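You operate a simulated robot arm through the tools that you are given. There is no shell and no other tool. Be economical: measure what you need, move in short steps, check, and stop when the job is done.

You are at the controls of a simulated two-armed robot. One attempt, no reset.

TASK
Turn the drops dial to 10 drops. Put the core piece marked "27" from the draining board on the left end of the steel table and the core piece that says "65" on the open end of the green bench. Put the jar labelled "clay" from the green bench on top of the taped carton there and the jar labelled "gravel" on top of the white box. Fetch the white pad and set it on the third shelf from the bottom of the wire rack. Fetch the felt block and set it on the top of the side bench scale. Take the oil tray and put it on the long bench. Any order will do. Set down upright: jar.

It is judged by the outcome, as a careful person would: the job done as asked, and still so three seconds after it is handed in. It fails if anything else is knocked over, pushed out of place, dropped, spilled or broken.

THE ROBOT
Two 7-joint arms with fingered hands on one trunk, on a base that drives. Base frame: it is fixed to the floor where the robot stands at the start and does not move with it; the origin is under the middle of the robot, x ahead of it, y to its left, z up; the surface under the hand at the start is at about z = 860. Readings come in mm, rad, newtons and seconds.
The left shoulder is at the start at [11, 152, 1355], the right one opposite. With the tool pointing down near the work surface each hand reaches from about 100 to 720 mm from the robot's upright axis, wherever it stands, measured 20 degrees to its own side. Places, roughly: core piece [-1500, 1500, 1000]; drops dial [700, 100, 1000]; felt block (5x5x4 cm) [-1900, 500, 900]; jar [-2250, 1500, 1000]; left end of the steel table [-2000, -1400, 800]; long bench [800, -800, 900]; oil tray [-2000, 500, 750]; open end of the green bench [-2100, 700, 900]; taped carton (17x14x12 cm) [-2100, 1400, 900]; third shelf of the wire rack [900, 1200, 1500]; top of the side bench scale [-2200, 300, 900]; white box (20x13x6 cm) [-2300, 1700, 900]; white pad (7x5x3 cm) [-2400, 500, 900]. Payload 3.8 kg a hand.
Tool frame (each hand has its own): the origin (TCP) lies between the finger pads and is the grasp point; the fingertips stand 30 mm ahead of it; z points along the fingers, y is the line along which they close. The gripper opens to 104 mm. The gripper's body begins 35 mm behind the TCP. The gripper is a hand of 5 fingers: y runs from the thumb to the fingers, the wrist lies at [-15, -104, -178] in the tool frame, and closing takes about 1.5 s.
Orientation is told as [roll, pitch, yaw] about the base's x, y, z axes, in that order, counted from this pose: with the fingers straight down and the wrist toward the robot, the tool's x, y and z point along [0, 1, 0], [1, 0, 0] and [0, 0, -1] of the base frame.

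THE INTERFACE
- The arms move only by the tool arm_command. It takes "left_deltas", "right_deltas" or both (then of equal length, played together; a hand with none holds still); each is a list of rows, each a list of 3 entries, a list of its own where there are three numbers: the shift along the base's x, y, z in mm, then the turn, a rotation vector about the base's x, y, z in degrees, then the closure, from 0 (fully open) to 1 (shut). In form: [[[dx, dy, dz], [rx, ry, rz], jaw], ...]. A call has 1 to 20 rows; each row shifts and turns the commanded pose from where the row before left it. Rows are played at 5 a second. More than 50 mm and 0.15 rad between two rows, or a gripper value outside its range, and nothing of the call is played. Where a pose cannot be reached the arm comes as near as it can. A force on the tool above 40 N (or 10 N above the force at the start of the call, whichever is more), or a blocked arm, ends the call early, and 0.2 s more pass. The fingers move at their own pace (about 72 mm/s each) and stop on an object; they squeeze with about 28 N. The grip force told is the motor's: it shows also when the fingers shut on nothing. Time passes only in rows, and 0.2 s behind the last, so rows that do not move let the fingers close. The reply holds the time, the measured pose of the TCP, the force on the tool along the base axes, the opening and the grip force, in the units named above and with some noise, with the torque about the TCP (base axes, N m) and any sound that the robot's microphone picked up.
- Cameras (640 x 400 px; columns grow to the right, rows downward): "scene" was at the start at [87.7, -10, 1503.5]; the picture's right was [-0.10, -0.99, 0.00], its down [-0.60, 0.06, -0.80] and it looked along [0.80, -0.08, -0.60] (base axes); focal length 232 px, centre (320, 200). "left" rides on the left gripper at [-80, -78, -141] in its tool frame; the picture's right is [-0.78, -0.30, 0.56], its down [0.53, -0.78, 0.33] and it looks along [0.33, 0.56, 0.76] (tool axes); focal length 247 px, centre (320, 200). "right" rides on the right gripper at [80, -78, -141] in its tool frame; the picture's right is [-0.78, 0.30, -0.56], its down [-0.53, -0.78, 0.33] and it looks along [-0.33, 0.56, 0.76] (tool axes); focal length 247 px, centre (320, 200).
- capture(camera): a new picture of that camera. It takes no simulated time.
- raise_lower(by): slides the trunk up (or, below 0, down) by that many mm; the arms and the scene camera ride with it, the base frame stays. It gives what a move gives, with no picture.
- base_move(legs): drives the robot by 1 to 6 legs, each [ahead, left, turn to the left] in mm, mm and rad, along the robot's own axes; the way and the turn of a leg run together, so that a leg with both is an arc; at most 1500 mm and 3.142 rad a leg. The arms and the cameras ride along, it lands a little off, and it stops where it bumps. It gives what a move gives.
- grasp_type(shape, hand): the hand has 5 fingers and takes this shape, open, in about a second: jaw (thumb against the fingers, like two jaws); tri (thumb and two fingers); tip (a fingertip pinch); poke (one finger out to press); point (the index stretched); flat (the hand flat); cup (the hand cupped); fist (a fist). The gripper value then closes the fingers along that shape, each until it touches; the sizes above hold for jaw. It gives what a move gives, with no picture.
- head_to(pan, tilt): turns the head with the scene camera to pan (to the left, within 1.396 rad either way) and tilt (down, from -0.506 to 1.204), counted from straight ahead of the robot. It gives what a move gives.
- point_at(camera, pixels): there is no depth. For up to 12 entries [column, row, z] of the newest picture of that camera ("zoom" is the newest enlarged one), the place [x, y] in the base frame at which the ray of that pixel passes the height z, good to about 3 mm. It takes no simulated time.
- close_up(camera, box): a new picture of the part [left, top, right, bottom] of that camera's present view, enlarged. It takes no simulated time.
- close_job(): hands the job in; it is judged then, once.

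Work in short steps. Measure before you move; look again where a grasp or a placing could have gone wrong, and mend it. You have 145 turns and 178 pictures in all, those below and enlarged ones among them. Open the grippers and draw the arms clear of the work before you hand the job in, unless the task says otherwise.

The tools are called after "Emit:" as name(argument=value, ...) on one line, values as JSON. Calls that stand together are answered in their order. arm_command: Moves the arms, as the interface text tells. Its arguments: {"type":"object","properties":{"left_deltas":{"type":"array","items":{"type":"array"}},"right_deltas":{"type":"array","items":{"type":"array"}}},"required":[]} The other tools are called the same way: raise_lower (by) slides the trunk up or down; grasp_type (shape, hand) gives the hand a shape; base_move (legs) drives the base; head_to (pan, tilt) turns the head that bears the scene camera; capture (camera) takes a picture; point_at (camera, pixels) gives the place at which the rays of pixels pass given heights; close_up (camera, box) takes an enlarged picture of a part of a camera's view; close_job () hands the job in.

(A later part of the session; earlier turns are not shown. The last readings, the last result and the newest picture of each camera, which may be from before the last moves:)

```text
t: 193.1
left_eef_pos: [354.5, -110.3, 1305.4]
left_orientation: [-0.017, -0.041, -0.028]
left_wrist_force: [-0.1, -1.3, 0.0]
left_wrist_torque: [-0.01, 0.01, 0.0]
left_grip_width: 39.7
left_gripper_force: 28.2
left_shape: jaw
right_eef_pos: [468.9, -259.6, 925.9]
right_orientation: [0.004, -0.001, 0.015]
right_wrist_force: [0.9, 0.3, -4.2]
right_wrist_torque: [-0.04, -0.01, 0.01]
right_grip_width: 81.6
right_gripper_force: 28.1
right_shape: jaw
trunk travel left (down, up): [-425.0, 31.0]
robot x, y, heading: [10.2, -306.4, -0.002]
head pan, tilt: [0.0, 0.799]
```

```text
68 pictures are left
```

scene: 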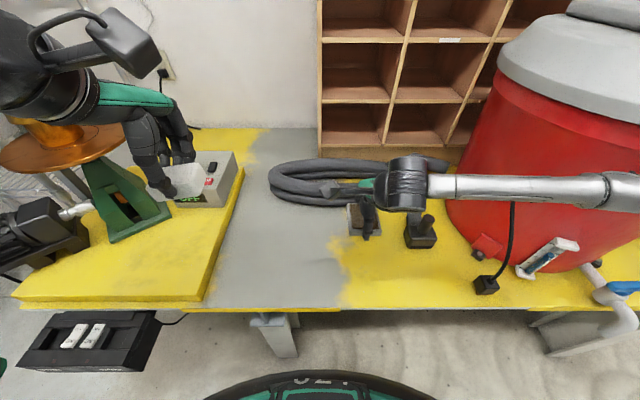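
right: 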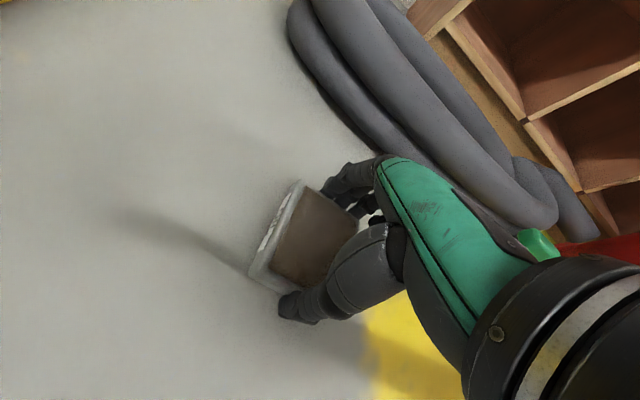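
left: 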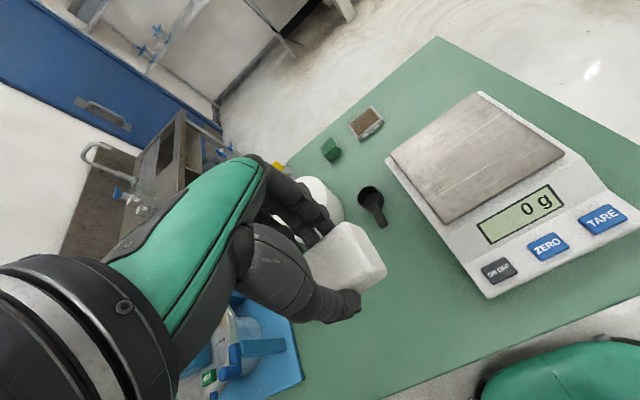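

Clear spot. I lower in 3 mm steps to contact.

Emit:
arm_command(right_deltas=[[[0, 0, -4], [0, 0, 0], 1], [[0, 0, -4], [0, 0, 0], 1], [[0, 0, -3], [0, 0, 0], 1], [[0, 0, -3], [0, 0, 0], 1], [[0, 0, -2], [0, 0, 0], 1], [[0, 0, 0], [0, 0, 0], 1]])

```text
t: 194.5
left_eef_pos: [354.3, -110.5, 1305.0]
left_orientation: [-0.017, -0.043, -0.028]
left_wrist_force: [0.7, 0.1, -1.0]
left_wrist_torque: [-0.02, -0.04, 0.0]
left_grip_width: 39.7
left_gripper_force: 27.9
left_shape: jaw
right_eef_pos: [466.6, -261.0, 909.0]
right_orientation: [0.004, -0.004, 0.016]
right_wrist_force: [-0.3, 0.1, -3.8]
right_wrist_torque: [-0.01, 0.0, -0.01]
right_grip_width: 81.3
right_gripper_force: 27.8
right_shape: jaw
trunk travel left (down, up): [-425.0, 31.0]
robot x, y, heading: [11.7, -308.4, -0.001]
head pan, tilt: [0.0, 0.799]
```

Emit:
arm_command(right_deltas=[[[0, 0, -2], [0, 0, 0], 1], [[0, 0, -2], [0, 0, 0], 1], [[0, 0, -1.5], [0, 0, 0], 1], [[0, 0, 0], [0, 0, 0], 1]])

```text
t: 195.5
left_eef_pos: [353.8, -110.7, 1304.7]
left_orientation: [-0.019, -0.042, -0.028]
left_wrist_force: [-0.1, -0.3, -1.1]
left_wrist_torque: [0.0, -0.03, 0.02]
left_grip_width: 39.8
left_gripper_force: 28.5
left_shape: jaw
right_eef_pos: [467.1, -261.7, 903.3]
right_orientation: [0.004, -0.001, 0.016]
right_wrist_force: [-0.1, -0.5, -3.6]
right_wrist_torque: [-0.01, -0.01, -0.01]
right_grip_width: 81.6
right_gripper_force: 27.7
right_shape: jaw
trunk travel left (down, up): [-425.0, 31.0]
robot x, y, heading: [11.0, -305.7, -0.001]
head pan, tilt: [0.0, 0.799]
```

Emit:
arm_command(right_deltas=[[[0, 0, -2], [0, 0, 0], 1], [[0, 0, -2], [0, 0, 0], 1], [[0, 0, -2], [0, 0, 0], 1], [[0, 0, -1.5], [0, 0, 0], 1], [[0, 0, -1.5], [0, 0, 0], 1], [[0, 0, -1.5], [0, 0, 0], 1], [[0, 0, 0], [0, 0, 0], 1]])

Emit:
capture(camera="right")

```text
t: 197.1
left_eef_pos: [354.5, -110.9, 1305.2]
left_orientation: [-0.016, -0.042, -0.028]
left_wrist_force: [-0.6, -0.2, -0.1]
left_wrist_torque: [-0.01, -0.04, -0.01]
left_grip_width: 39.6
left_gripper_force: 28.5
left_shape: jaw
right_eef_pos: [467.2, -260.5, 892.7]
right_orientation: [0.002, -0.002, 0.014]
right_wrist_force: [-0.2, -0.2, -3.6]
right_wrist_torque: [0.01, -0.03, 0.02]
right_grip_width: 81.4
right_gripper_force: 27.5
right_shape: jaw
trunk travel left (down, up): [-425.0, 31.0]
robot x, y, heading: [14.4, -304.4, -0.0]
head pan, tilt: [0.0, 0.799]
```

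```text
67 pictures are left
```

right: 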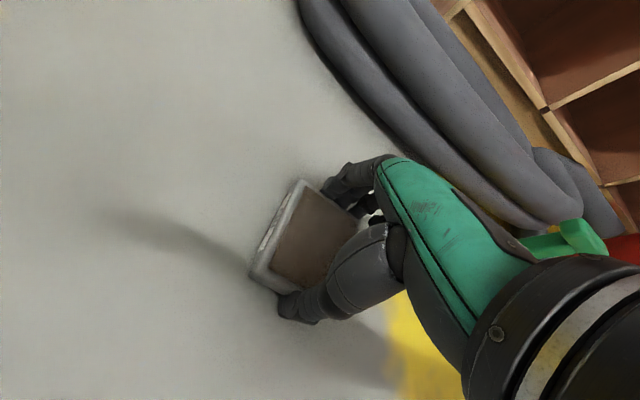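

No contact yet at 893; the bench must be lower than thought. I go on down in 3 mm steps (stops itself on contact).

Emit:
arm_command(right_deltas=[[[0, 0, -3], [0, 0, 0], 1], [[0, 0, -3], [0, 0, 0], 1], [[0, 0, -3], [0, 0, 0], 1], [[0, 0, -3], [0, 0, 0], 1], [[0, 0, -2], [0, 0, 0], 1], [[0, 0, -2], [0, 0, 0], 1], [[0, 0, -2], [0, 0, 0], 1], [[0, 0, 0], [0, 0, 0], 1]])

Emit:
capture(camera="right")

```text
t: 198.0
left_eef_pos: [352.2, -110.9, 1304.5]
left_orientation: [-0.016, -0.043, -0.027]
left_wrist_force: [0.0, -0.4, -0.8]
left_wrist_torque: [0.01, 0.0, 0.0]
left_grip_width: 39.7
left_gripper_force: 28.2
left_shape: jaw
right_eef_pos: [473.0, -259.6, 890.2]
right_orientation: [0.013, -0.015, 0.014]
right_wrist_force: [-5.7, -3.1, 15.2]
right_wrist_torque: [-0.18, 0.67, 0.04]
right_grip_width: 78.9
right_gripper_force: 27.7
right_shape: jaw
trunk travel left (down, up): [-425.0, 31.0]
robot x, y, heading: [11.6, -307.3, -0.005]
head pan, tilt: [0.0, 0.799]
stopped in row 4 (right hand): the force on the tool passed its limit at 45 N (the readings are from after the stop); the commanded pose is now the measured one
```

```text
66 pictures are left
```

right: 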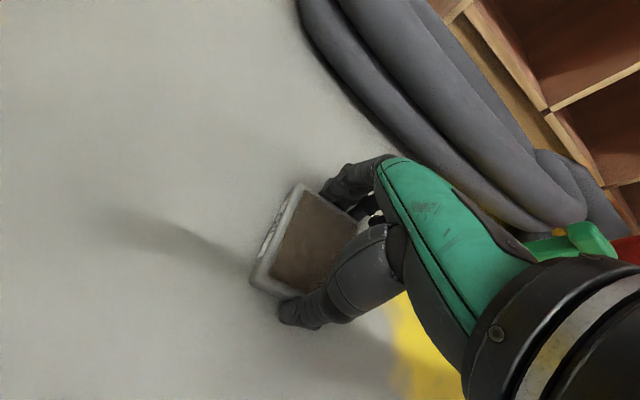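

Contact at 889–890. I ease up 1 mm, open slowly, and lift.

Emit:
arm_command(right_deltas=[[[0, 0, 1], [0, 0, 0], 0.9], [[0, 0, 0], [0, 0, 0], 0.4], [[0, 0, 0], [0, 0, 0], 0.1], [[0, 0, 0], [0, 0, 0], 0], [[0, 0, 25], [0, 0, 0], 0], [[0, 0, 45], [0, 0, 0], 0], [[0, 0, 48], [0, 0, 0], 0], [[0, 0, 48], [0, 0, 0], 0], [[0, -30, 35], [0, 0, 0], 0], [[0, -30, 35], [0, 0, 0], 0], [[0, -30, 35], [0, 0, 0], 0], [[0, 0, 0], [0, 0, 0], 0]])

Emit:
head_to(pan=0.25, tilt=0.75)

Emit:
capture(camera="scene")

```text
t: 200.6
left_eef_pos: [353.6, -111.6, 1304.6]
left_orientation: [-0.017, -0.043, -0.028]
left_wrist_force: [-0.4, -0.3, -1.4]
left_wrist_torque: [-0.02, 0.0, 0.03]
left_grip_width: 39.8
left_gripper_force: 27.8
left_shape: jaw
right_eef_pos: [468.8, -345.9, 1159.0]
right_orientation: [0.01, -0.013, 0.013]
right_wrist_force: [-0.4, 0.8, -0.2]
right_wrist_torque: [0.04, 0.01, 0.02]
right_grip_width: 103.7
right_gripper_force: 0.2
right_shape: jaw
trunk travel left (down, up): [-425.0, 31.0]
robot x, y, heading: [14.1, -304.6, -0.004]
head pan, tilt: [0.0, 0.799]
```

```text
t: 201.4
left_eef_pos: [354.4, -110.2, 1305.6]
left_orientation: [-0.018, -0.044, -0.024]
left_wrist_force: [-0.8, -1.0, -0.2]
left_wrist_torque: [0.02, -0.03, 0.03]
left_grip_width: 39.8
left_gripper_force: 28.4
left_shape: jaw
right_eef_pos: [469.1, -346.5, 1158.0]
right_orientation: [0.009, -0.012, 0.013]
right_wrist_force: [0.2, -0.4, 0.2]
right_wrist_torque: [0.01, 0.05, 0.0]
right_grip_width: 103.5
right_gripper_force: 0.1
right_shape: jaw
trunk travel left (down, up): [-425.0, 31.0]
robot x, y, heading: [12.1, -307.1, -0.007]
head pan, tilt: [0.25, 0.75]
```

```text
65 pictures are left
```

scene: 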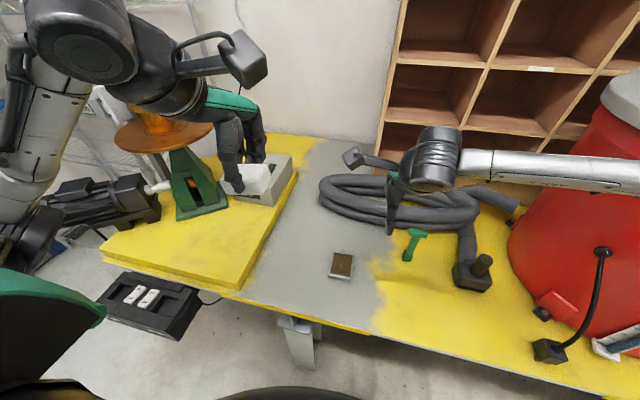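

Oil tray sits on the long bench. Now I back off and slide left towards the wire rack.

Emit:
base_move(legs=[[-220, 0, 0], [0, 1400, 0]])

Emit:
head_to(pan=0.0, tilt=0.15)

Emit:
capture(camera="scene")

```text
t: 209.7
left_eef_pos: [111.9, 1305.5, 1305.7]
left_orientation: [-0.016, -0.042, 0.006]
left_wrist_force: [-0.4, -0.6, -0.4]
left_wrist_torque: [0.0, 0.0, -0.05]
left_grip_width: 39.6
left_gripper_force: 27.6
left_shape: jaw
right_eef_pos: [234.9, 1071.5, 1159.1]
right_orientation: [0.01, -0.011, 0.045]
right_wrist_force: [0.5, 0.4, -0.2]
right_wrist_torque: [0.01, 0.01, 0.01]
right_grip_width: 103.8
right_gripper_force: 0.1
right_shape: jaw
trunk travel left (down, up): [-425.0, 31.0]
robot x, y, heading: [-225.6, 1099.5, 0.031]
head pan, tilt: [0.25, 0.75]
```

```text
t: 210.7
left_eef_pos: [111.3, 1305.9, 1305.0]
left_orientation: [-0.017, -0.042, 0.005]
left_wrist_force: [0.4, -0.4, -2.0]
left_wrist_torque: [0.02, 0.0, 0.01]
left_grip_width: 39.3
left_gripper_force: 28.5
left_shape: jaw
right_eef_pos: [234.8, 1073.6, 1159.2]
right_orientation: [0.01, -0.012, 0.046]
right_wrist_force: [1.2, 0.4, 0.1]
right_wrist_torque: [0.0, 0.0, 0.02]
right_grip_width: 103.9
right_gripper_force: 0.0
right_shape: jaw
trunk travel left (down, up): [-425.0, 31.0]
robot x, y, heading: [-221.6, 1099.8, 0.03]
head pan, tilt: [0.0, 0.15]
```

```text
64 pictures are left
```

scene: 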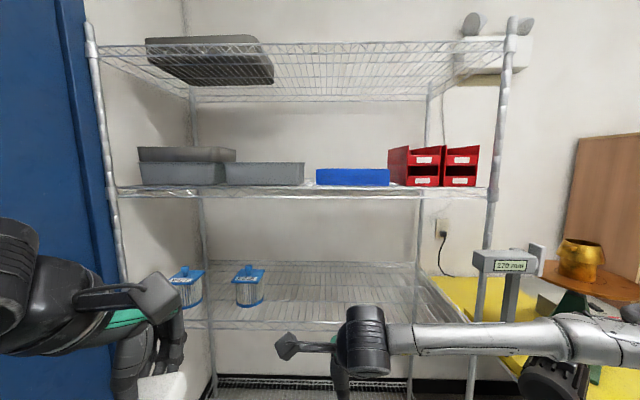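

The rack shows shelves at rows ~45, ~190, ~325, ~385. I look further down to count from the bottom.

Emit:
head_to(pan=0.0, tilt=0.65)

Emit:
capture(camera="scene")

```text
t: 211.6
left_eef_pos: [112.2, 1304.6, 1305.2]
left_orientation: [-0.018, -0.042, 0.006]
left_wrist_force: [-0.1, -0.3, -0.6]
left_wrist_torque: [-0.02, -0.01, -0.02]
left_grip_width: 39.7
left_gripper_force: 27.9
left_shape: jaw
right_eef_pos: [234.9, 1072.3, 1158.3]
right_orientation: [0.01, -0.012, 0.045]
right_wrist_force: [-0.8, -0.8, -0.2]
right_wrist_torque: [0.03, -0.02, -0.02]
right_grip_width: 103.9
right_gripper_force: 0.0
right_shape: jaw
trunk travel left (down, up): [-425.0, 31.0]
robot x, y, heading: [-224.1, 1099.8, 0.028]
head pan, tilt: [0.0, 0.649]
```

```text
63 pictures are left
```

scene: 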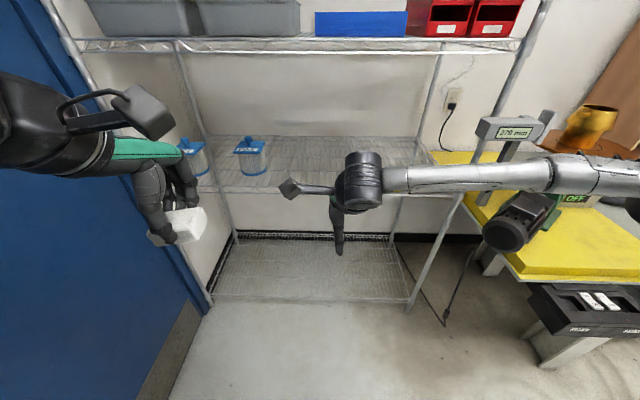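

Four shelves; the third is the one with trays and red bins. I get the rack's front plane and shelf height.

Emit:
point_at(camera="scene", pixels=[[210, 306, 0], [408, 306, 0], [320, 46, 1380], [320, 46, 1420], [320, 46, 1450], [320, 192, 850], [320, 192, 800], [320, 298, 100], [410, 46, 1420], [518, 46, 1420], [80, 46, 1420]])

```text
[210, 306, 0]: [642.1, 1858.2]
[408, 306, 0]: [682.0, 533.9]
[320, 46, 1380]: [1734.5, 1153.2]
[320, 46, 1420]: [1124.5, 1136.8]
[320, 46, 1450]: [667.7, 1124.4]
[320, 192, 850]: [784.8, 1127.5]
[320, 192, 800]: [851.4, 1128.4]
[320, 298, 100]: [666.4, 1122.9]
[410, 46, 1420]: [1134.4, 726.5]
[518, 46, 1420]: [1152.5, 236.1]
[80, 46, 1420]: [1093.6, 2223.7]
```

Rack front x≈660, third shelf z≈1450. I raise the trunk, drive closer and lift the left hand to see the shelf from above.

Emit:
raise_lower(by=30)

Emit:
base_move(legs=[[250, 0, -0.03]])

Emit:
arm_command(left_deltas=[[[0, -10, 45], [0, 0, 0], 1], [[0, -10, 45], [0, 0, 0], 1], [[0, -10, 45], [0, 0, 0], 1], [[10, -10, 45], [0, 0, 0], 1], [[20, 0, 40], [0, 0, 0], 1], [[20, 0, 40], [0, 0, 0], 1], [[0, 0, 0], [0, 0, 0], 1]])

Emit:
capture(camera="left")

Emit:
head_to(pan=0.0, tilt=0.0)

Emit:
capture(camera="scene")

```text
t: 212.3
left_eef_pos: [111.2, 1304.1, 1336.5]
left_orientation: [-0.016, -0.043, 0.005]
left_wrist_force: [0.2, -0.3, -0.4]
left_wrist_torque: [-0.03, -0.02, -0.01]
left_grip_width: 39.9
left_gripper_force: 28.6
left_shape: jaw
right_eef_pos: [235.3, 1072.5, 1189.6]
right_orientation: [0.011, -0.011, 0.046]
right_wrist_force: [0.5, 0.2, -0.1]
right_wrist_torque: [-0.03, -0.02, -0.01]
right_grip_width: 103.6
right_gripper_force: 0.0
right_shape: jaw
trunk travel left (down, up): [-455.0, 1.0]
robot x, y, heading: [-223.5, 1097.3, 0.03]
head pan, tilt: [0.0, 0.649]
```

```text
t: 214.2
left_eef_pos: [362.6, 1300.8, 1336.4]
left_orientation: [-0.018, -0.045, -0.023]
left_wrist_force: [-0.6, -1.2, -0.9]
left_wrist_torque: [0.01, -0.03, -0.01]
left_grip_width: 39.7
left_gripper_force: 27.5
left_shape: jaw
right_eef_pos: [478.0, 1065.0, 1189.9]
right_orientation: [0.01, -0.016, 0.019]
right_wrist_force: [-0.5, -0.1, 0.7]
right_wrist_torque: [-0.01, -0.01, 0.0]
right_grip_width: 103.7
right_gripper_force: 0.1
right_shape: jaw
trunk travel left (down, up): [-455.0, 1.0]
robot x, y, heading: [23.4, 1101.4, 0.001]
head pan, tilt: [0.0, 0.649]
```

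```text
t: 215.8
left_eef_pos: [414.8, 1258.4, 1594.3]
left_orientation: [-0.018, -0.043, -0.023]
left_wrist_force: [0.1, 0.5, -0.6]
left_wrist_torque: [0.01, 0.01, 0.01]
left_grip_width: 39.6
left_gripper_force: 28.6
left_shape: jaw
right_eef_pos: [482.0, 1063.7, 1189.0]
right_orientation: [0.009, -0.012, 0.02]
right_wrist_force: [-0.1, -1.0, 0.7]
right_wrist_torque: [0.02, 0.01, -0.01]
right_grip_width: 103.9
right_gripper_force: 0.1
right_shape: jaw
trunk travel left (down, up): [-455.0, 1.0]
robot x, y, heading: [27.4, 1098.8, 0.005]
head pan, tilt: [0.0, 0.649]
```

```text
62 pictures are left
```

left: 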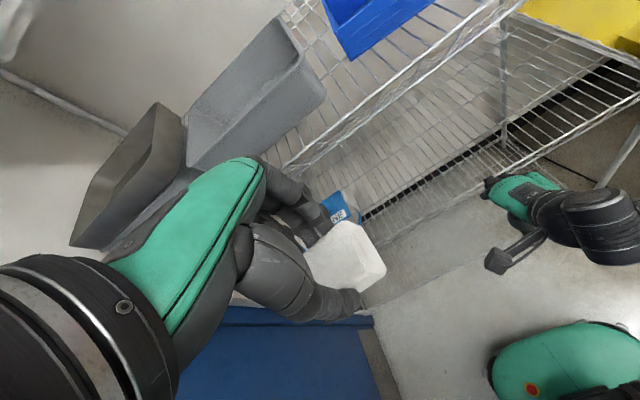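

```text
t: 216.8
left_eef_pos: [413.6, 1259.3, 1593.1]
left_orientation: [-0.018, -0.042, -0.022]
left_wrist_force: [-0.5, -0.8, 0.2]
left_wrist_torque: [0.0, -0.02, -0.01]
left_grip_width: 39.7
left_gripper_force: 27.8
left_shape: jaw
right_eef_pos: [481.4, 1065.1, 1189.2]
right_orientation: [0.01, -0.012, 0.02]
right_wrist_force: [0.0, 0.3, 0.1]
right_wrist_torque: [0.0, 0.01, 0.0]
right_grip_width: 103.7
right_gripper_force: 0.1
right_shape: jaw
trunk travel left (down, up): [-455.0, 1.0]
robot x, y, heading: [22.2, 1104.4, 0.003]
head pan, tilt: [0.0, 0.0]
```

```text
61 pictures are left
```

scene: 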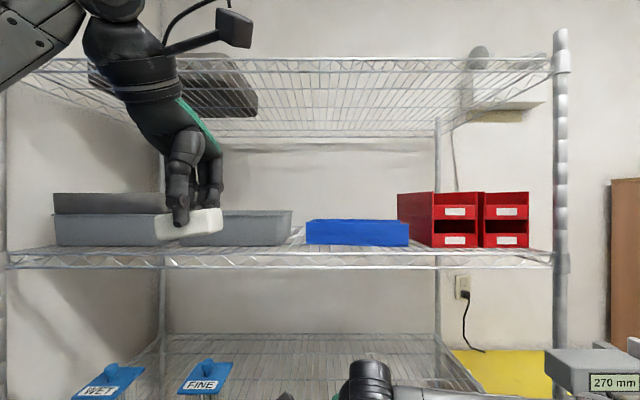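

I compute shelf landmarks in the left view: front edge, blue tray corner, grey tray corner.

Emit:
point_at(camera="left", pixels=[[410, 75, 1455], [300, 158, 1455], [350, 60, 1455], [434, 2, 1455], [325, 97, 1455], [262, 160, 1455], [325, 97, 1520]])

Emit:
close_up(camera="left", box=[240, 0, 480, 180])

Emit:
point_at(camera="scene", pixels=[[357, 252, 1455], [357, 265, 1430], [357, 244, 1470]])

```text
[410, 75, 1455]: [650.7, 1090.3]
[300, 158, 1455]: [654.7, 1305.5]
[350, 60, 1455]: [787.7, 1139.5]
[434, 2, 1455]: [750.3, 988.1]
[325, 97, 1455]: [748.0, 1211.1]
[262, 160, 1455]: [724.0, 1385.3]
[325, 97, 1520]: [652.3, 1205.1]
```

```text
2.22 times, centred on (360, 90) of left
```

zoom: 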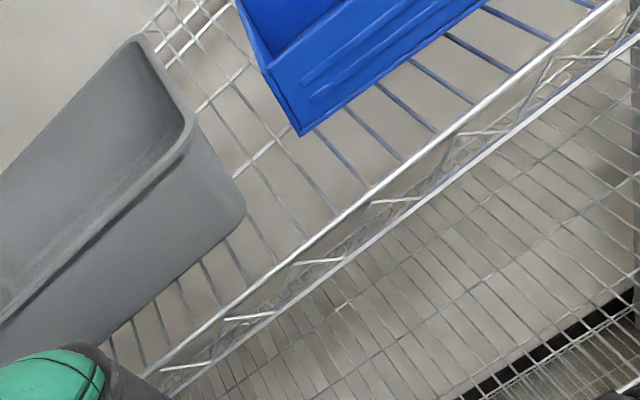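

```text
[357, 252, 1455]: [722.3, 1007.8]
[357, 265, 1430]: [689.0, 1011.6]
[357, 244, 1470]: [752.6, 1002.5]
```

A clear spot lies in front of the gap between grey and blue trays, near (710,1160). I check the tray rims at their top height.

Emit:
point_at(camera="left", pixels=[[302, 58, 1550], [302, 58, 1530], [325, 97, 1462], [344, 28, 1540], [334, 18, 1540], [351, 61, 1462], [382, 85, 1462]])

```text
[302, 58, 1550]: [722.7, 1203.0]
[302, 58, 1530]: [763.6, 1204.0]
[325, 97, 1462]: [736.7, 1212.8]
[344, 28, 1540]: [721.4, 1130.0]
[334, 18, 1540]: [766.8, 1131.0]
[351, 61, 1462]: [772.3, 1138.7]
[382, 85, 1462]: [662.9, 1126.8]
```

Front wire x≈663; I aim for the pad at (705,1170). I drive 80 mm closer, then bring the hand over the shelf.

Emit:
base_move(legs=[[80, 0, 0]])

Emit:
arm_command(left_deltas=[[[42, -18, -2], [0, 0, 0], 1], [[42, -18, -2], [0, 0, 0], 1], [[42, -18, -2], [0, 0, 0], 1], [[42, -18, -2], [0, 0, 0], 1], [[40, -17, -4], [0, 0, 0], 1], [[0, 0, 0], [0, 0, 0], 1]])

Emit:
capture(camera="left")

Emit:
capture(camera="scene")

```text
t: 217.8
left_eef_pos: [479.1, 1259.7, 1597.7]
left_orientation: [-0.018, -0.052, -0.02]
left_wrist_force: [-1.8, 0.2, -0.6]
left_wrist_torque: [0.0, -0.09, 0.01]
left_grip_width: 39.6
left_gripper_force: 27.6
left_shape: jaw
right_eef_pos: [551.2, 1066.1, 1192.7]
right_orientation: [0.01, -0.019, 0.021]
right_wrist_force: [-1.0, -0.9, 0.7]
right_wrist_torque: [-0.01, -0.05, -0.03]
right_grip_width: 103.5
right_gripper_force: 0.1
right_shape: jaw
trunk travel left (down, up): [-455.0, 1.0]
robot x, y, heading: [103.1, 1103.6, 0.004]
head pan, tilt: [0.0, 0.0]
```

```text
t: 219.2
left_eef_pos: [699.1, 1172.0, 1579.8]
left_orientation: [-0.016, -0.046, -0.023]
left_wrist_force: [-0.2, 0.9, -0.8]
left_wrist_torque: [0.0, -0.03, 0.0]
left_grip_width: 39.5
left_gripper_force: 28.2
left_shape: jaw
right_eef_pos: [558.7, 1064.7, 1188.5]
right_orientation: [0.011, -0.014, 0.022]
right_wrist_force: [-0.8, -0.5, -0.8]
right_wrist_torque: [-0.02, -0.02, 0.0]
right_grip_width: 103.8
right_gripper_force: 0.1
right_shape: jaw
trunk travel left (down, up): [-455.0, 1.0]
robot x, y, heading: [100.5, 1100.4, 0.001]
head pan, tilt: [0.0, 0.0]
```

```text
59 pictures are left
```

left: 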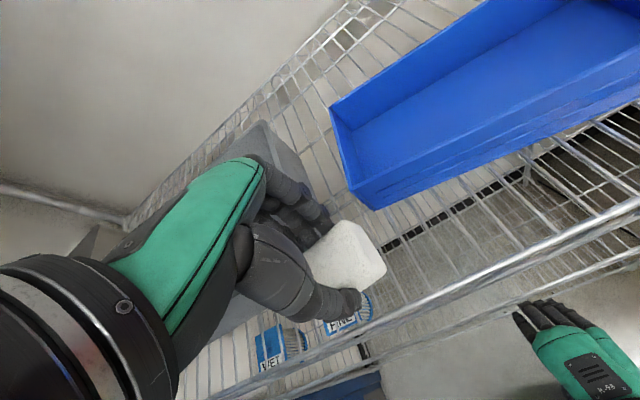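

```text
58 pictures are left
```

scene: 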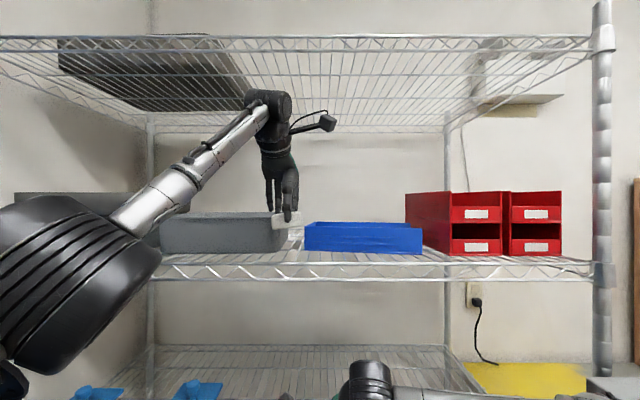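

I verify the blue tray corner (352,190) and front rail (440,298) in this closer view.

Emit:
point_at(camera="left", pixels=[[352, 190, 1540], [375, 209, 1460], [440, 300, 1460], [340, 352, 1460], [312, 190, 1460], [345, 258, 1530]])

Emit:
close_up(camera="left", box=[230, 120, 450, 390])

```text
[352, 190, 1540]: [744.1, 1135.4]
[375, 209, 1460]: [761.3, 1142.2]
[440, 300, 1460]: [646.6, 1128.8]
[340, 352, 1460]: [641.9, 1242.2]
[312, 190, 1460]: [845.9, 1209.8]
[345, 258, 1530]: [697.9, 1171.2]
```

```text
1.48 times, centred on (340, 255) of left
```

zoom: 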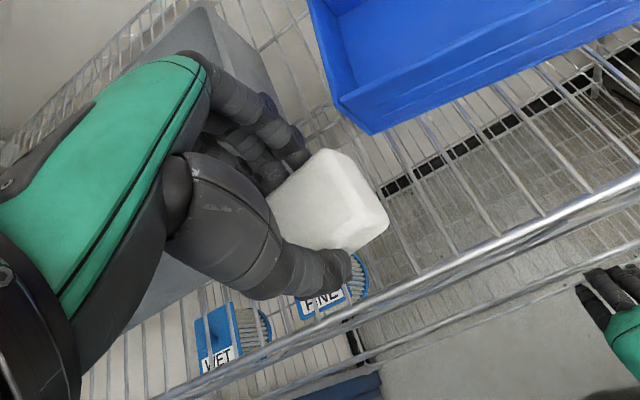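

Pad at (698,1171), trays begin at x≈740–760. I shift −5 mm in x and lower carefully.

Emit:
arm_command(left_deltas=[[[-5, 0, -20], [0, 0, 0], 1], [[0, 0, -20], [0, 0, 0], 1], [[0, 0, -12], [0, 0, 0], 1], [[0, 0, -5], [0, 0, 0], 1], [[0, 0, -4], [0, 0, 0], 1], [[0, 0, -3], [0, 0, 0], 1], [[0, 0, -3], [0, 0, 0], 1], [[0, 0, 0], [0, 0, 0], 1]])

Emit:
capture(camera="left")

Emit:
close_up(camera="scene", box=[200, 150, 380, 290])

```text
t: 221.0
left_eef_pos: [696.9, 1169.5, 1516.1]
left_orientation: [-0.02, -0.043, -0.022]
left_wrist_force: [2.1, -1.9, 6.3]
left_wrist_torque: [0.11, 0.14, 0.0]
left_grip_width: 38.7
left_gripper_force: 28.2
left_shape: jaw
right_eef_pos: [561.8, 1064.4, 1188.9]
right_orientation: [0.01, -0.013, 0.02]
right_wrist_force: [-0.3, -0.2, 0.1]
right_wrist_torque: [-0.01, 0.03, -0.01]
right_grip_width: 103.5
right_gripper_force: 0.0
right_shape: jaw
trunk travel left (down, up): [-455.0, 1.0]
robot x, y, heading: [106.1, 1103.9, 0.005]
head pan, tilt: [0.0, 0.0]
```

```text
56 pictures are left
```

left: 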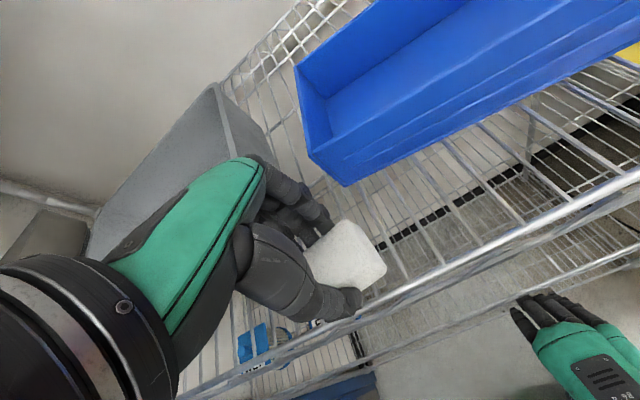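

```text
2.86 times, centred on (290, 220) of scene
```

zoom: 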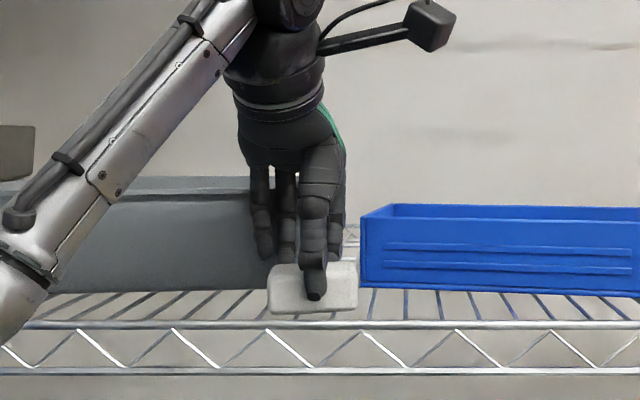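

First contact (6 N). I go 3 mm further, then release.

Emit:
arm_command(left_deltas=[[[0, 0, -1.5], [0, 0, 0], 1], [[0, 0, -1.5], [0, 0, 0], 1], [[0, 0, 0], [0, 0, 0], 1]])

Emit:
close_up(camera="scene", box=[200, 150, 380, 290])

```text
t: 221.8
left_eef_pos: [696.6, 1169.1, 1515.2]
left_orientation: [-0.017, -0.045, -0.023]
left_wrist_force: [4.6, -1.5, 14.9]
left_wrist_torque: [0.13, 0.22, -0.06]
left_grip_width: 38.4
left_gripper_force: 28.3
left_shape: jaw
right_eef_pos: [560.5, 1065.0, 1188.1]
right_orientation: [0.011, -0.011, 0.021]
right_wrist_force: [-0.2, -0.3, 0.1]
right_wrist_torque: [0.02, -0.01, -0.02]
right_grip_width: 103.7
right_gripper_force: 0.1
right_shape: jaw
trunk travel left (down, up): [-455.0, 1.0]
robot x, y, heading: [106.7, 1104.7, 0.001]
head pan, tilt: [0.0, 0.0]
```

```text
2.86 times, centred on (290, 220) of scene
```

zoom: 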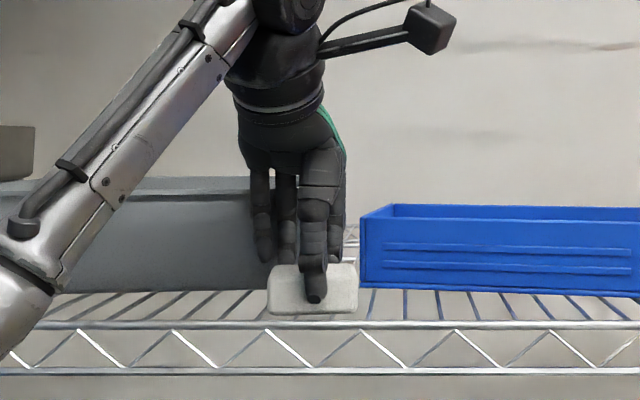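

Pad rests on the wires (15 N). I open partly, lift straight up, and withdraw.

Emit:
arm_command(left_deltas=[[[0, 0, 0.5], [0, 0, 0], 0.8], [[0, 0, 0], [0, 0, 0], 0.5], [[0, 0, 0], [0, 0, 0], 0.42], [[0, 0, 0], [0, 0, 0], 0.42], [[0, 0, 12], [0, 0, 0], 0.42], [[0, 0, 25], [0, 0, 0], 0.42], [[-5, 0, 40], [0, 0, 0], 0.42], [[-45, 0, 15], [0, 0, 0], 0.3], [[-45, 0, 0], [0, 0, 0], 0], [[-45, 10, 0], [0, 0, 0], 0], [[-45, 10, 0], [0, 0, 0], 0], [[0, 0, 0], [0, 0, 0], 0]])

Emit:
capture(camera="left")

Emit:
close_up(camera="scene", box=[200, 150, 380, 290])

```text
t: 224.4
left_eef_pos: [510.0, 1191.0, 1605.2]
left_orientation: [-0.017, -0.043, -0.02]
left_wrist_force: [-0.7, -0.4, -0.1]
left_wrist_torque: [0.01, 0.02, -0.02]
left_grip_width: 103.9
left_gripper_force: 0.1
left_shape: jaw
right_eef_pos: [562.2, 1065.7, 1188.6]
right_orientation: [0.009, -0.014, 0.021]
right_wrist_force: [-0.1, 0.4, -0.7]
right_wrist_torque: [0.0, 0.03, -0.01]
right_grip_width: 103.7
right_gripper_force: 0.0
right_shape: jaw
trunk travel left (down, up): [-455.0, 1.0]
robot x, y, heading: [104.9, 1104.3, -0.001]
head pan, tilt: [0.0, 0.0]
```

```text
53 pictures are left
```

left: 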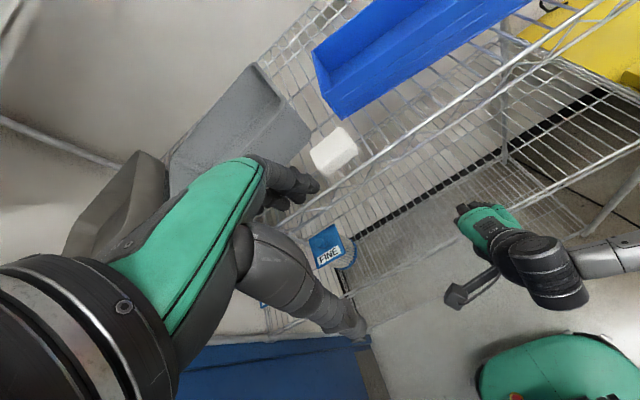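

```text
2.86 times, centred on (290, 220) of scene
```

zoom: 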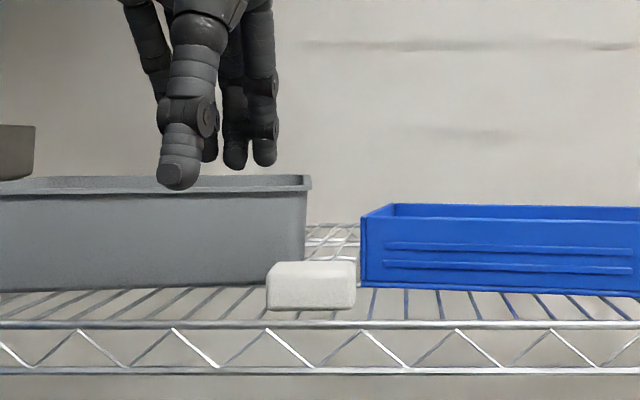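

The pad sits on the third shelf. Now the core pieces: I back away, turn towards the sink and look.

Emit:
arm_command(left_deltas=[[[-45, 10, -10], [0, 0, 0], 0], [[-40, 10, -25], [0, 0, 0], 0], [[-10, 0, -45], [0, 0, 0], 0], [[0, 0, -48], [0, 0, 0], 0], [[0, 0, -48], [0, 0, 0], 0], [[0, 0, -48], [0, 0, 0], 0], [[0, 0, -48], [0, 0, 0], 0]], right_deltas=[[[-30, 0, 20], [0, 0, 0], 0], [[-30, 0, 20], [0, 0, 0], 0], [[-30, 0, 20], [0, 0, 0], 0], [[0, 0, 20], [0, 0, 0], 0], [[0, 0, 0], [0, 0, 0], 0], [[0, 0, 0], [0, 0, 0], 0], [[0, 0, 0], [0, 0, 0], 0]])

Emit:
base_move(legs=[[-900, -170, 0], [0, 0, 2.2]])

Emit:
head_to(pan=0.0, tilt=0.7)

Emit:
capture(camera="scene")

```text
t: 226.0
left_eef_pos: [419.9, 1210.3, 1337.8]
left_orientation: [-0.017, -0.042, -0.021]
left_wrist_force: [0.6, -1.1, -1.0]
left_wrist_torque: [-0.01, 0.01, -0.01]
left_grip_width: 103.8
left_gripper_force: 0.0
left_shape: jaw
left hand out of reach, approached as far as the arm can: row 7
right_eef_pos: [472.3, 1065.4, 1268.5]
right_orientation: [0.009, -0.011, 0.02]
right_wrist_force: [0.5, -0.2, -0.5]
right_wrist_torque: [0.01, 0.02, -0.02]
right_grip_width: 104.1
right_gripper_force: 0.0
right_shape: jaw
trunk travel left (down, up): [-455.0, 1.0]
robot x, y, heading: [101.6, 1101.6, 0.003]
head pan, tilt: [0.0, 0.0]
```

```text
t: 236.1
left_eef_pos: [-1079.0, 1139.0, 1338.6]
left_orientation: [-0.015, -0.04, 2.142]
left_wrist_force: [0.6, 0.4, -0.3]
left_wrist_torque: [0.0, -0.01, 0.02]
left_grip_width: 103.8
left_gripper_force: 0.1
left_shape: jaw
right_eef_pos: [-987.8, 1262.0, 1268.5]
right_orientation: [0.011, -0.012, 2.182]
right_wrist_force: [0.2, 0.7, -1.3]
right_wrist_torque: [-0.03, 0.01, -0.02]
right_grip_width: 103.8
right_gripper_force: 0.0
right_shape: jaw
trunk travel left (down, up): [-455.0, 1.0]
robot x, y, heading: [-812.6, 938.2, 2.164]
head pan, tilt: [0.0, 0.0]
```

```text
t: 237.2
left_eef_pos: [-1079.2, 1138.4, 1338.1]
left_orientation: [-0.017, -0.039, 2.142]
left_wrist_force: [0.3, -0.5, -0.2]
left_wrist_torque: [0.06, 0.0, 0.04]
left_grip_width: 104.0
left_gripper_force: 0.1
left_shape: jaw
right_eef_pos: [-988.0, 1260.7, 1267.5]
right_orientation: [0.011, -0.012, 2.183]
right_wrist_force: [-0.5, 0.8, 0.5]
right_wrist_torque: [0.01, -0.02, 0.0]
right_grip_width: 103.8
right_gripper_force: 0.2
right_shape: jaw
trunk travel left (down, up): [-455.0, 1.0]
robot x, y, heading: [-815.8, 939.0, 2.167]
head pan, tilt: [0.0, 0.7]
```

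```text
51 pictures are left
```

scene: 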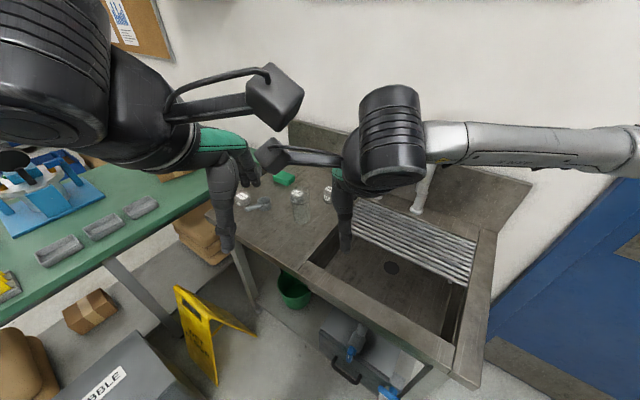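

I zoom in on the draining board and measure obstacles (sign, bin).

Emit:
close_up(camera="scene", box=[200, 140, 380, 260])

Emit:
point_at(camera="scene", pixels=[[242, 200, 870], [327, 196, 870], [258, 203, 870], [215, 383, 0], [255, 333, 0], [155, 335, 600], [210, 215, 860], [440, 375, 860], [310, 275, 860]])

```text
3.33 times, centred on (290, 200) of scene
```

zoom: 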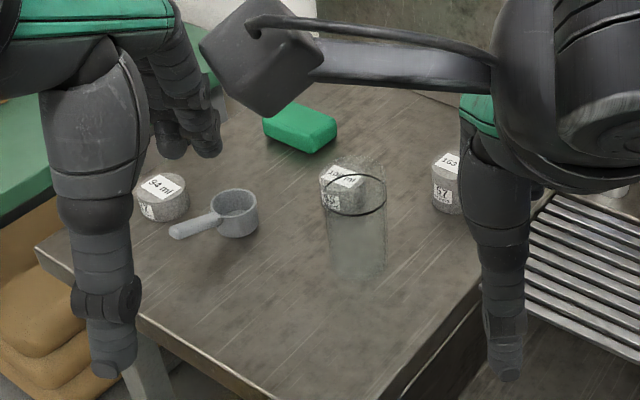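

```text
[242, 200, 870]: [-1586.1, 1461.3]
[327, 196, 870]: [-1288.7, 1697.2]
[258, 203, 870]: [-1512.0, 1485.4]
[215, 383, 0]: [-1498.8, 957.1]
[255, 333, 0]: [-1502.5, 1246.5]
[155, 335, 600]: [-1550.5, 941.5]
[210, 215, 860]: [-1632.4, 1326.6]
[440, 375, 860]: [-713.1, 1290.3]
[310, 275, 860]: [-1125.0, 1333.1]
```

Three core pieces at left (242,198), middle behind a glass (302,195), right (325,195). I zoom for labels.

Emit:
close_up(camera="scene", box=[230, 185, 270, 215])

Emit:
close_up(camera="scene", box=[285, 180, 335, 215])

```text
13.33 times, centred on (250, 200) of scene
```

zoom: 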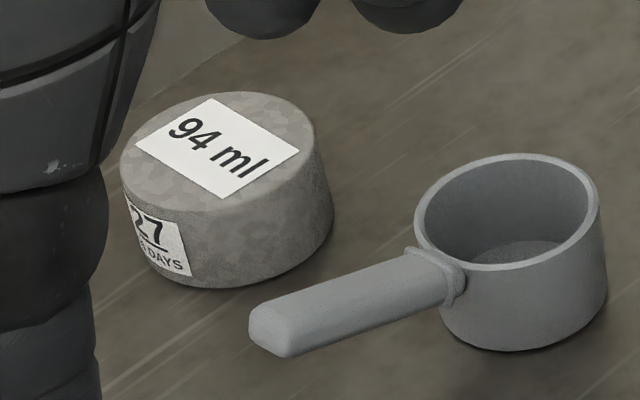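

```text
11.43 times, centred on (310, 198) of scene
```

zoom: 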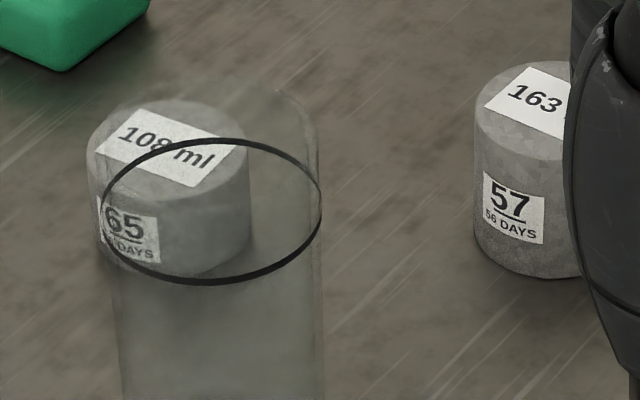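

Left piece is "27", the one behind the glass is "65", right is "57". I move closer, to about (-1130,1005), keeping clear of bin and sign.

Emit:
base_move(legs=[[231, 223, 0.05]])

Emit:
capture(camera="scene")

Emit:
capture(camera="left")

Emit:
capture(camera="right")

```text
t: 239.3
left_eef_pos: [-1397.1, 1179.8, 1338.5]
left_orientation: [-0.016, -0.041, 2.182]
left_wrist_force: [0.6, 0.4, 1.1]
left_wrist_torque: [0.03, 0.01, 0.0]
left_grip_width: 103.7
left_gripper_force: 0.1
left_shape: jaw
right_eef_pos: [-1311.4, 1305.0, 1267.6]
right_orientation: [0.013, -0.015, 2.226]
right_wrist_force: [0.2, -0.4, 0.0]
right_wrist_torque: [-0.02, 0.01, 0.02]
right_grip_width: 103.5
right_gripper_force: 0.0
right_shape: jaw
trunk travel left (down, up): [-455.0, 1.0]
robot x, y, heading: [-1131.1, 988.6, 2.207]
head pan, tilt: [0.0, 0.7]
```

```text
47 pictures are left
```

scene: 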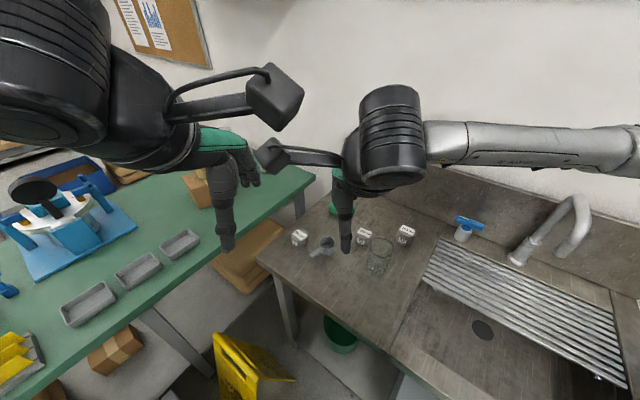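

```text
46 pictures are left
```

left: 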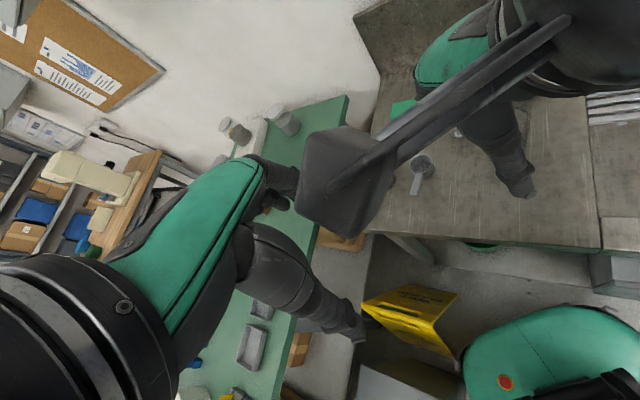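

```text
45 pictures are left
```

right: 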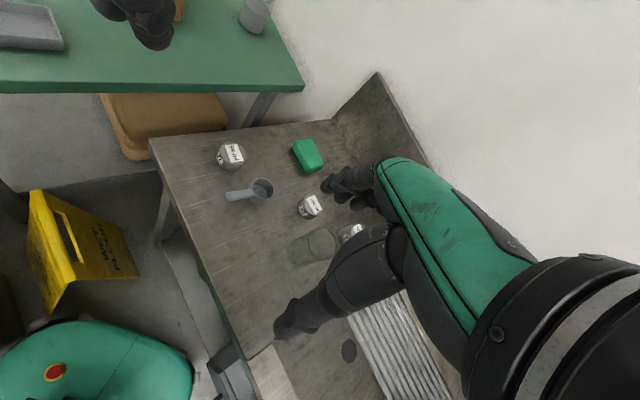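

I triangulate the 27 and 65 pieces using scene and right cameras.

Emit:
point_at(camera="scene", pixels=[[299, 235, 900], [299, 235, 870], [364, 232, 900], [364, 232, 870], [378, 245, 920], [404, 230, 910]])

Emit:
point_at(camera="right", pixels=[[233, 153, 900], [233, 153, 870], [312, 203, 900], [312, 203, 870], [318, 245, 870], [260, 188, 890]])

Emit:
close_up(camera="right", box=[200, 120, 380, 280])

```text
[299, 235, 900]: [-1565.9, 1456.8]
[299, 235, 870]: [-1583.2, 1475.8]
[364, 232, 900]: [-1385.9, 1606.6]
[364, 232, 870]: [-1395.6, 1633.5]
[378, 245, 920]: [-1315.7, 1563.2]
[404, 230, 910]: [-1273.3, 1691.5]
```

```text
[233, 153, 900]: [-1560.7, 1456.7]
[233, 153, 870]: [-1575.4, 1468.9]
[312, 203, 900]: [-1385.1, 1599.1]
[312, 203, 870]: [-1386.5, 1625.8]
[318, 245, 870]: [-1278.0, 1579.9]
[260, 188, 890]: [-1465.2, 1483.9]
```

```text
2.50 times, centred on (290, 200) of right
```

zoom: 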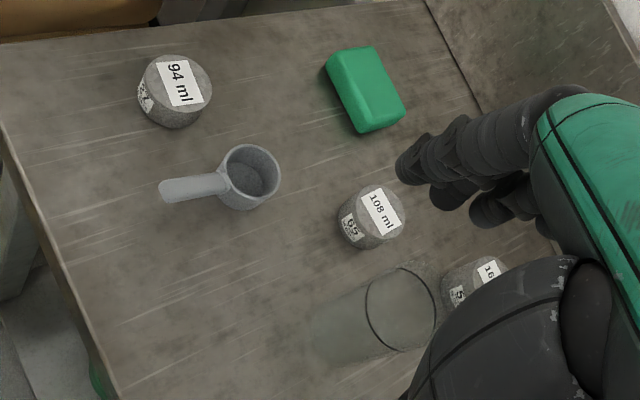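

Target 65 ≈(-1385,1604), glass just beside it. I bring the right hand above the 65 piece at z≈1050 with yaw turned −35° so the thumb stays clear of the glass.

Emit:
arm_command(right_deltas=[[[-9, 37, -27], [0, 0, 0], 0.1], [[-9, 37, -27], [0, 0, -7], 0.2], [[-9, 37, -27], [0, 0, -7], 0.2], [[-9, 37, -27], [0, 0, -7], 0.2], [[-9, 37, -27], [0, 0, -7], 0.2], [[-9, 37, -27], [0, 0, -7], 0.2], [[-10, 37, -27], [0, 0, 0], 0.2], [[-10, 37, -27], [0, 0, 0], 0.2], [[0, 0, 0], [0, 0, 0], 0.2]])

Emit:
capture(camera="right")

```text
t: 241.3
left_eef_pos: [-1399.4, 1179.3, 1339.4]
left_orientation: [-0.019, -0.042, 2.183]
left_wrist_force: [0.2, 0.3, -0.5]
left_wrist_torque: [0.01, 0.02, 0.01]
left_grip_width: 103.6
left_gripper_force: 0.0
left_shape: jaw
right_eef_pos: [-1391.1, 1600.9, 1050.1]
right_orientation: [0.011, -0.013, 1.615]
right_wrist_force: [-1.0, 0.3, 0.7]
right_wrist_torque: [0.01, 0.0, 0.0]
right_grip_width: 83.2
right_gripper_force: 0.0
right_shape: jaw
trunk travel left (down, up): [-455.0, 1.0]
robot x, y, heading: [-1127.7, 988.9, 2.207]
head pan, tilt: [0.0, 0.7]
```

```text
43 pictures are left
```

right: 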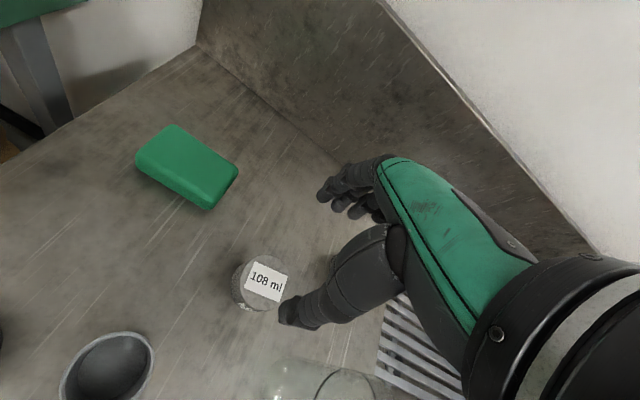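

I use the disc width to fix its height: compare edge points at two heights.

Emit:
point_at(camera="right", pixels=[[265, 279, 900], [265, 279, 880], [241, 283, 900], [289, 276, 900], [241, 283, 880], [289, 276, 880], [335, 380, 960], [300, 372, 860], [246, 300, 860]])

Emit:
close_up(camera="right", box=[220, 230, 400, 400])

```text
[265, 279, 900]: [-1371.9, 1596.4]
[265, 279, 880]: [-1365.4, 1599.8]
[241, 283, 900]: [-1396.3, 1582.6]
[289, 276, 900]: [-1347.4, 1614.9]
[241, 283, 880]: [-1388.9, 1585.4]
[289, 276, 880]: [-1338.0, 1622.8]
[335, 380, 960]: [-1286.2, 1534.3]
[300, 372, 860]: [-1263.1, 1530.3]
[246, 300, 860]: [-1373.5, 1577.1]
```

```text
2.35 times, centred on (310, 315) of right
```

zoom: 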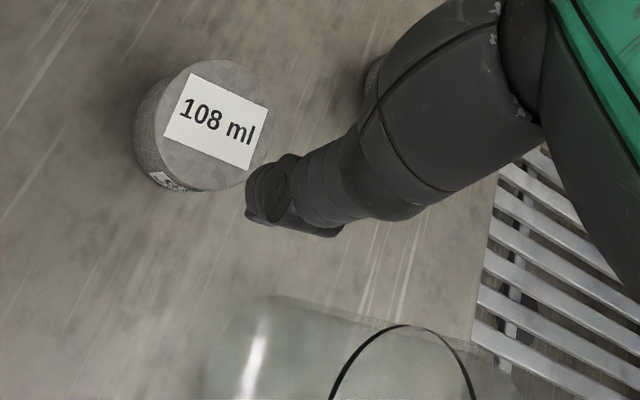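

Best fit: 65's top centre ≈(-1376,1594), z≈913. I shift (+14,−7) and descend to z 924, then close.

Emit:
arm_command(right_deltas=[[[14, -6, -25], [0, 0, 0], 0.2], [[0, 0, -40], [0, 0, 0], 0.2], [[0, 0, -35], [0, 0, 0], 0.2], [[0, 0, -15], [0, 0, 0], 0.2], [[0, 0, -10], [0, 0, 0], 0.2], [[0, 0, 0], [0, 0, 0], 0.2]])

Emit:
capture(camera="right")

```text
t: 242.7
left_eef_pos: [-1399.2, 1179.0, 1337.8]
left_orientation: [-0.018, -0.04, 2.184]
left_wrist_force: [0.0, -0.2, 0.5]
left_wrist_torque: [-0.02, 0.03, 0.01]
left_grip_width: 103.6
left_gripper_force: 0.1
left_shape: jaw
right_eef_pos: [-1374.3, 1595.8, 928.0]
right_orientation: [0.011, -0.012, 1.617]
right_wrist_force: [0.5, -0.2, 0.6]
right_wrist_torque: [-0.01, 0.01, -0.01]
right_grip_width: 83.3
right_gripper_force: 0.2
right_shape: jaw
trunk travel left (down, up): [-455.0, 1.0]
robot x, y, heading: [-1123.8, 990.5, 2.207]
head pan, tilt: [0.0, 0.7]
```

```text
41 pictures are left
```

right: 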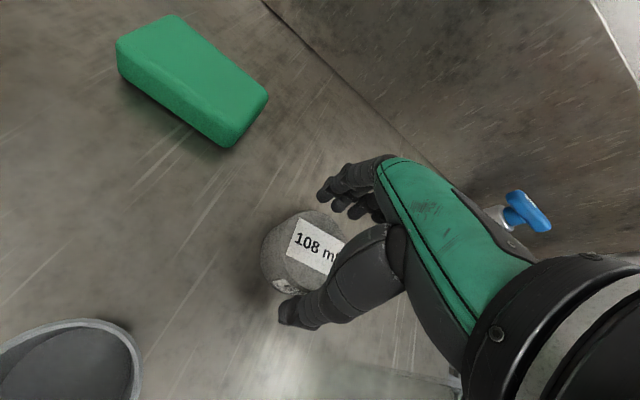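

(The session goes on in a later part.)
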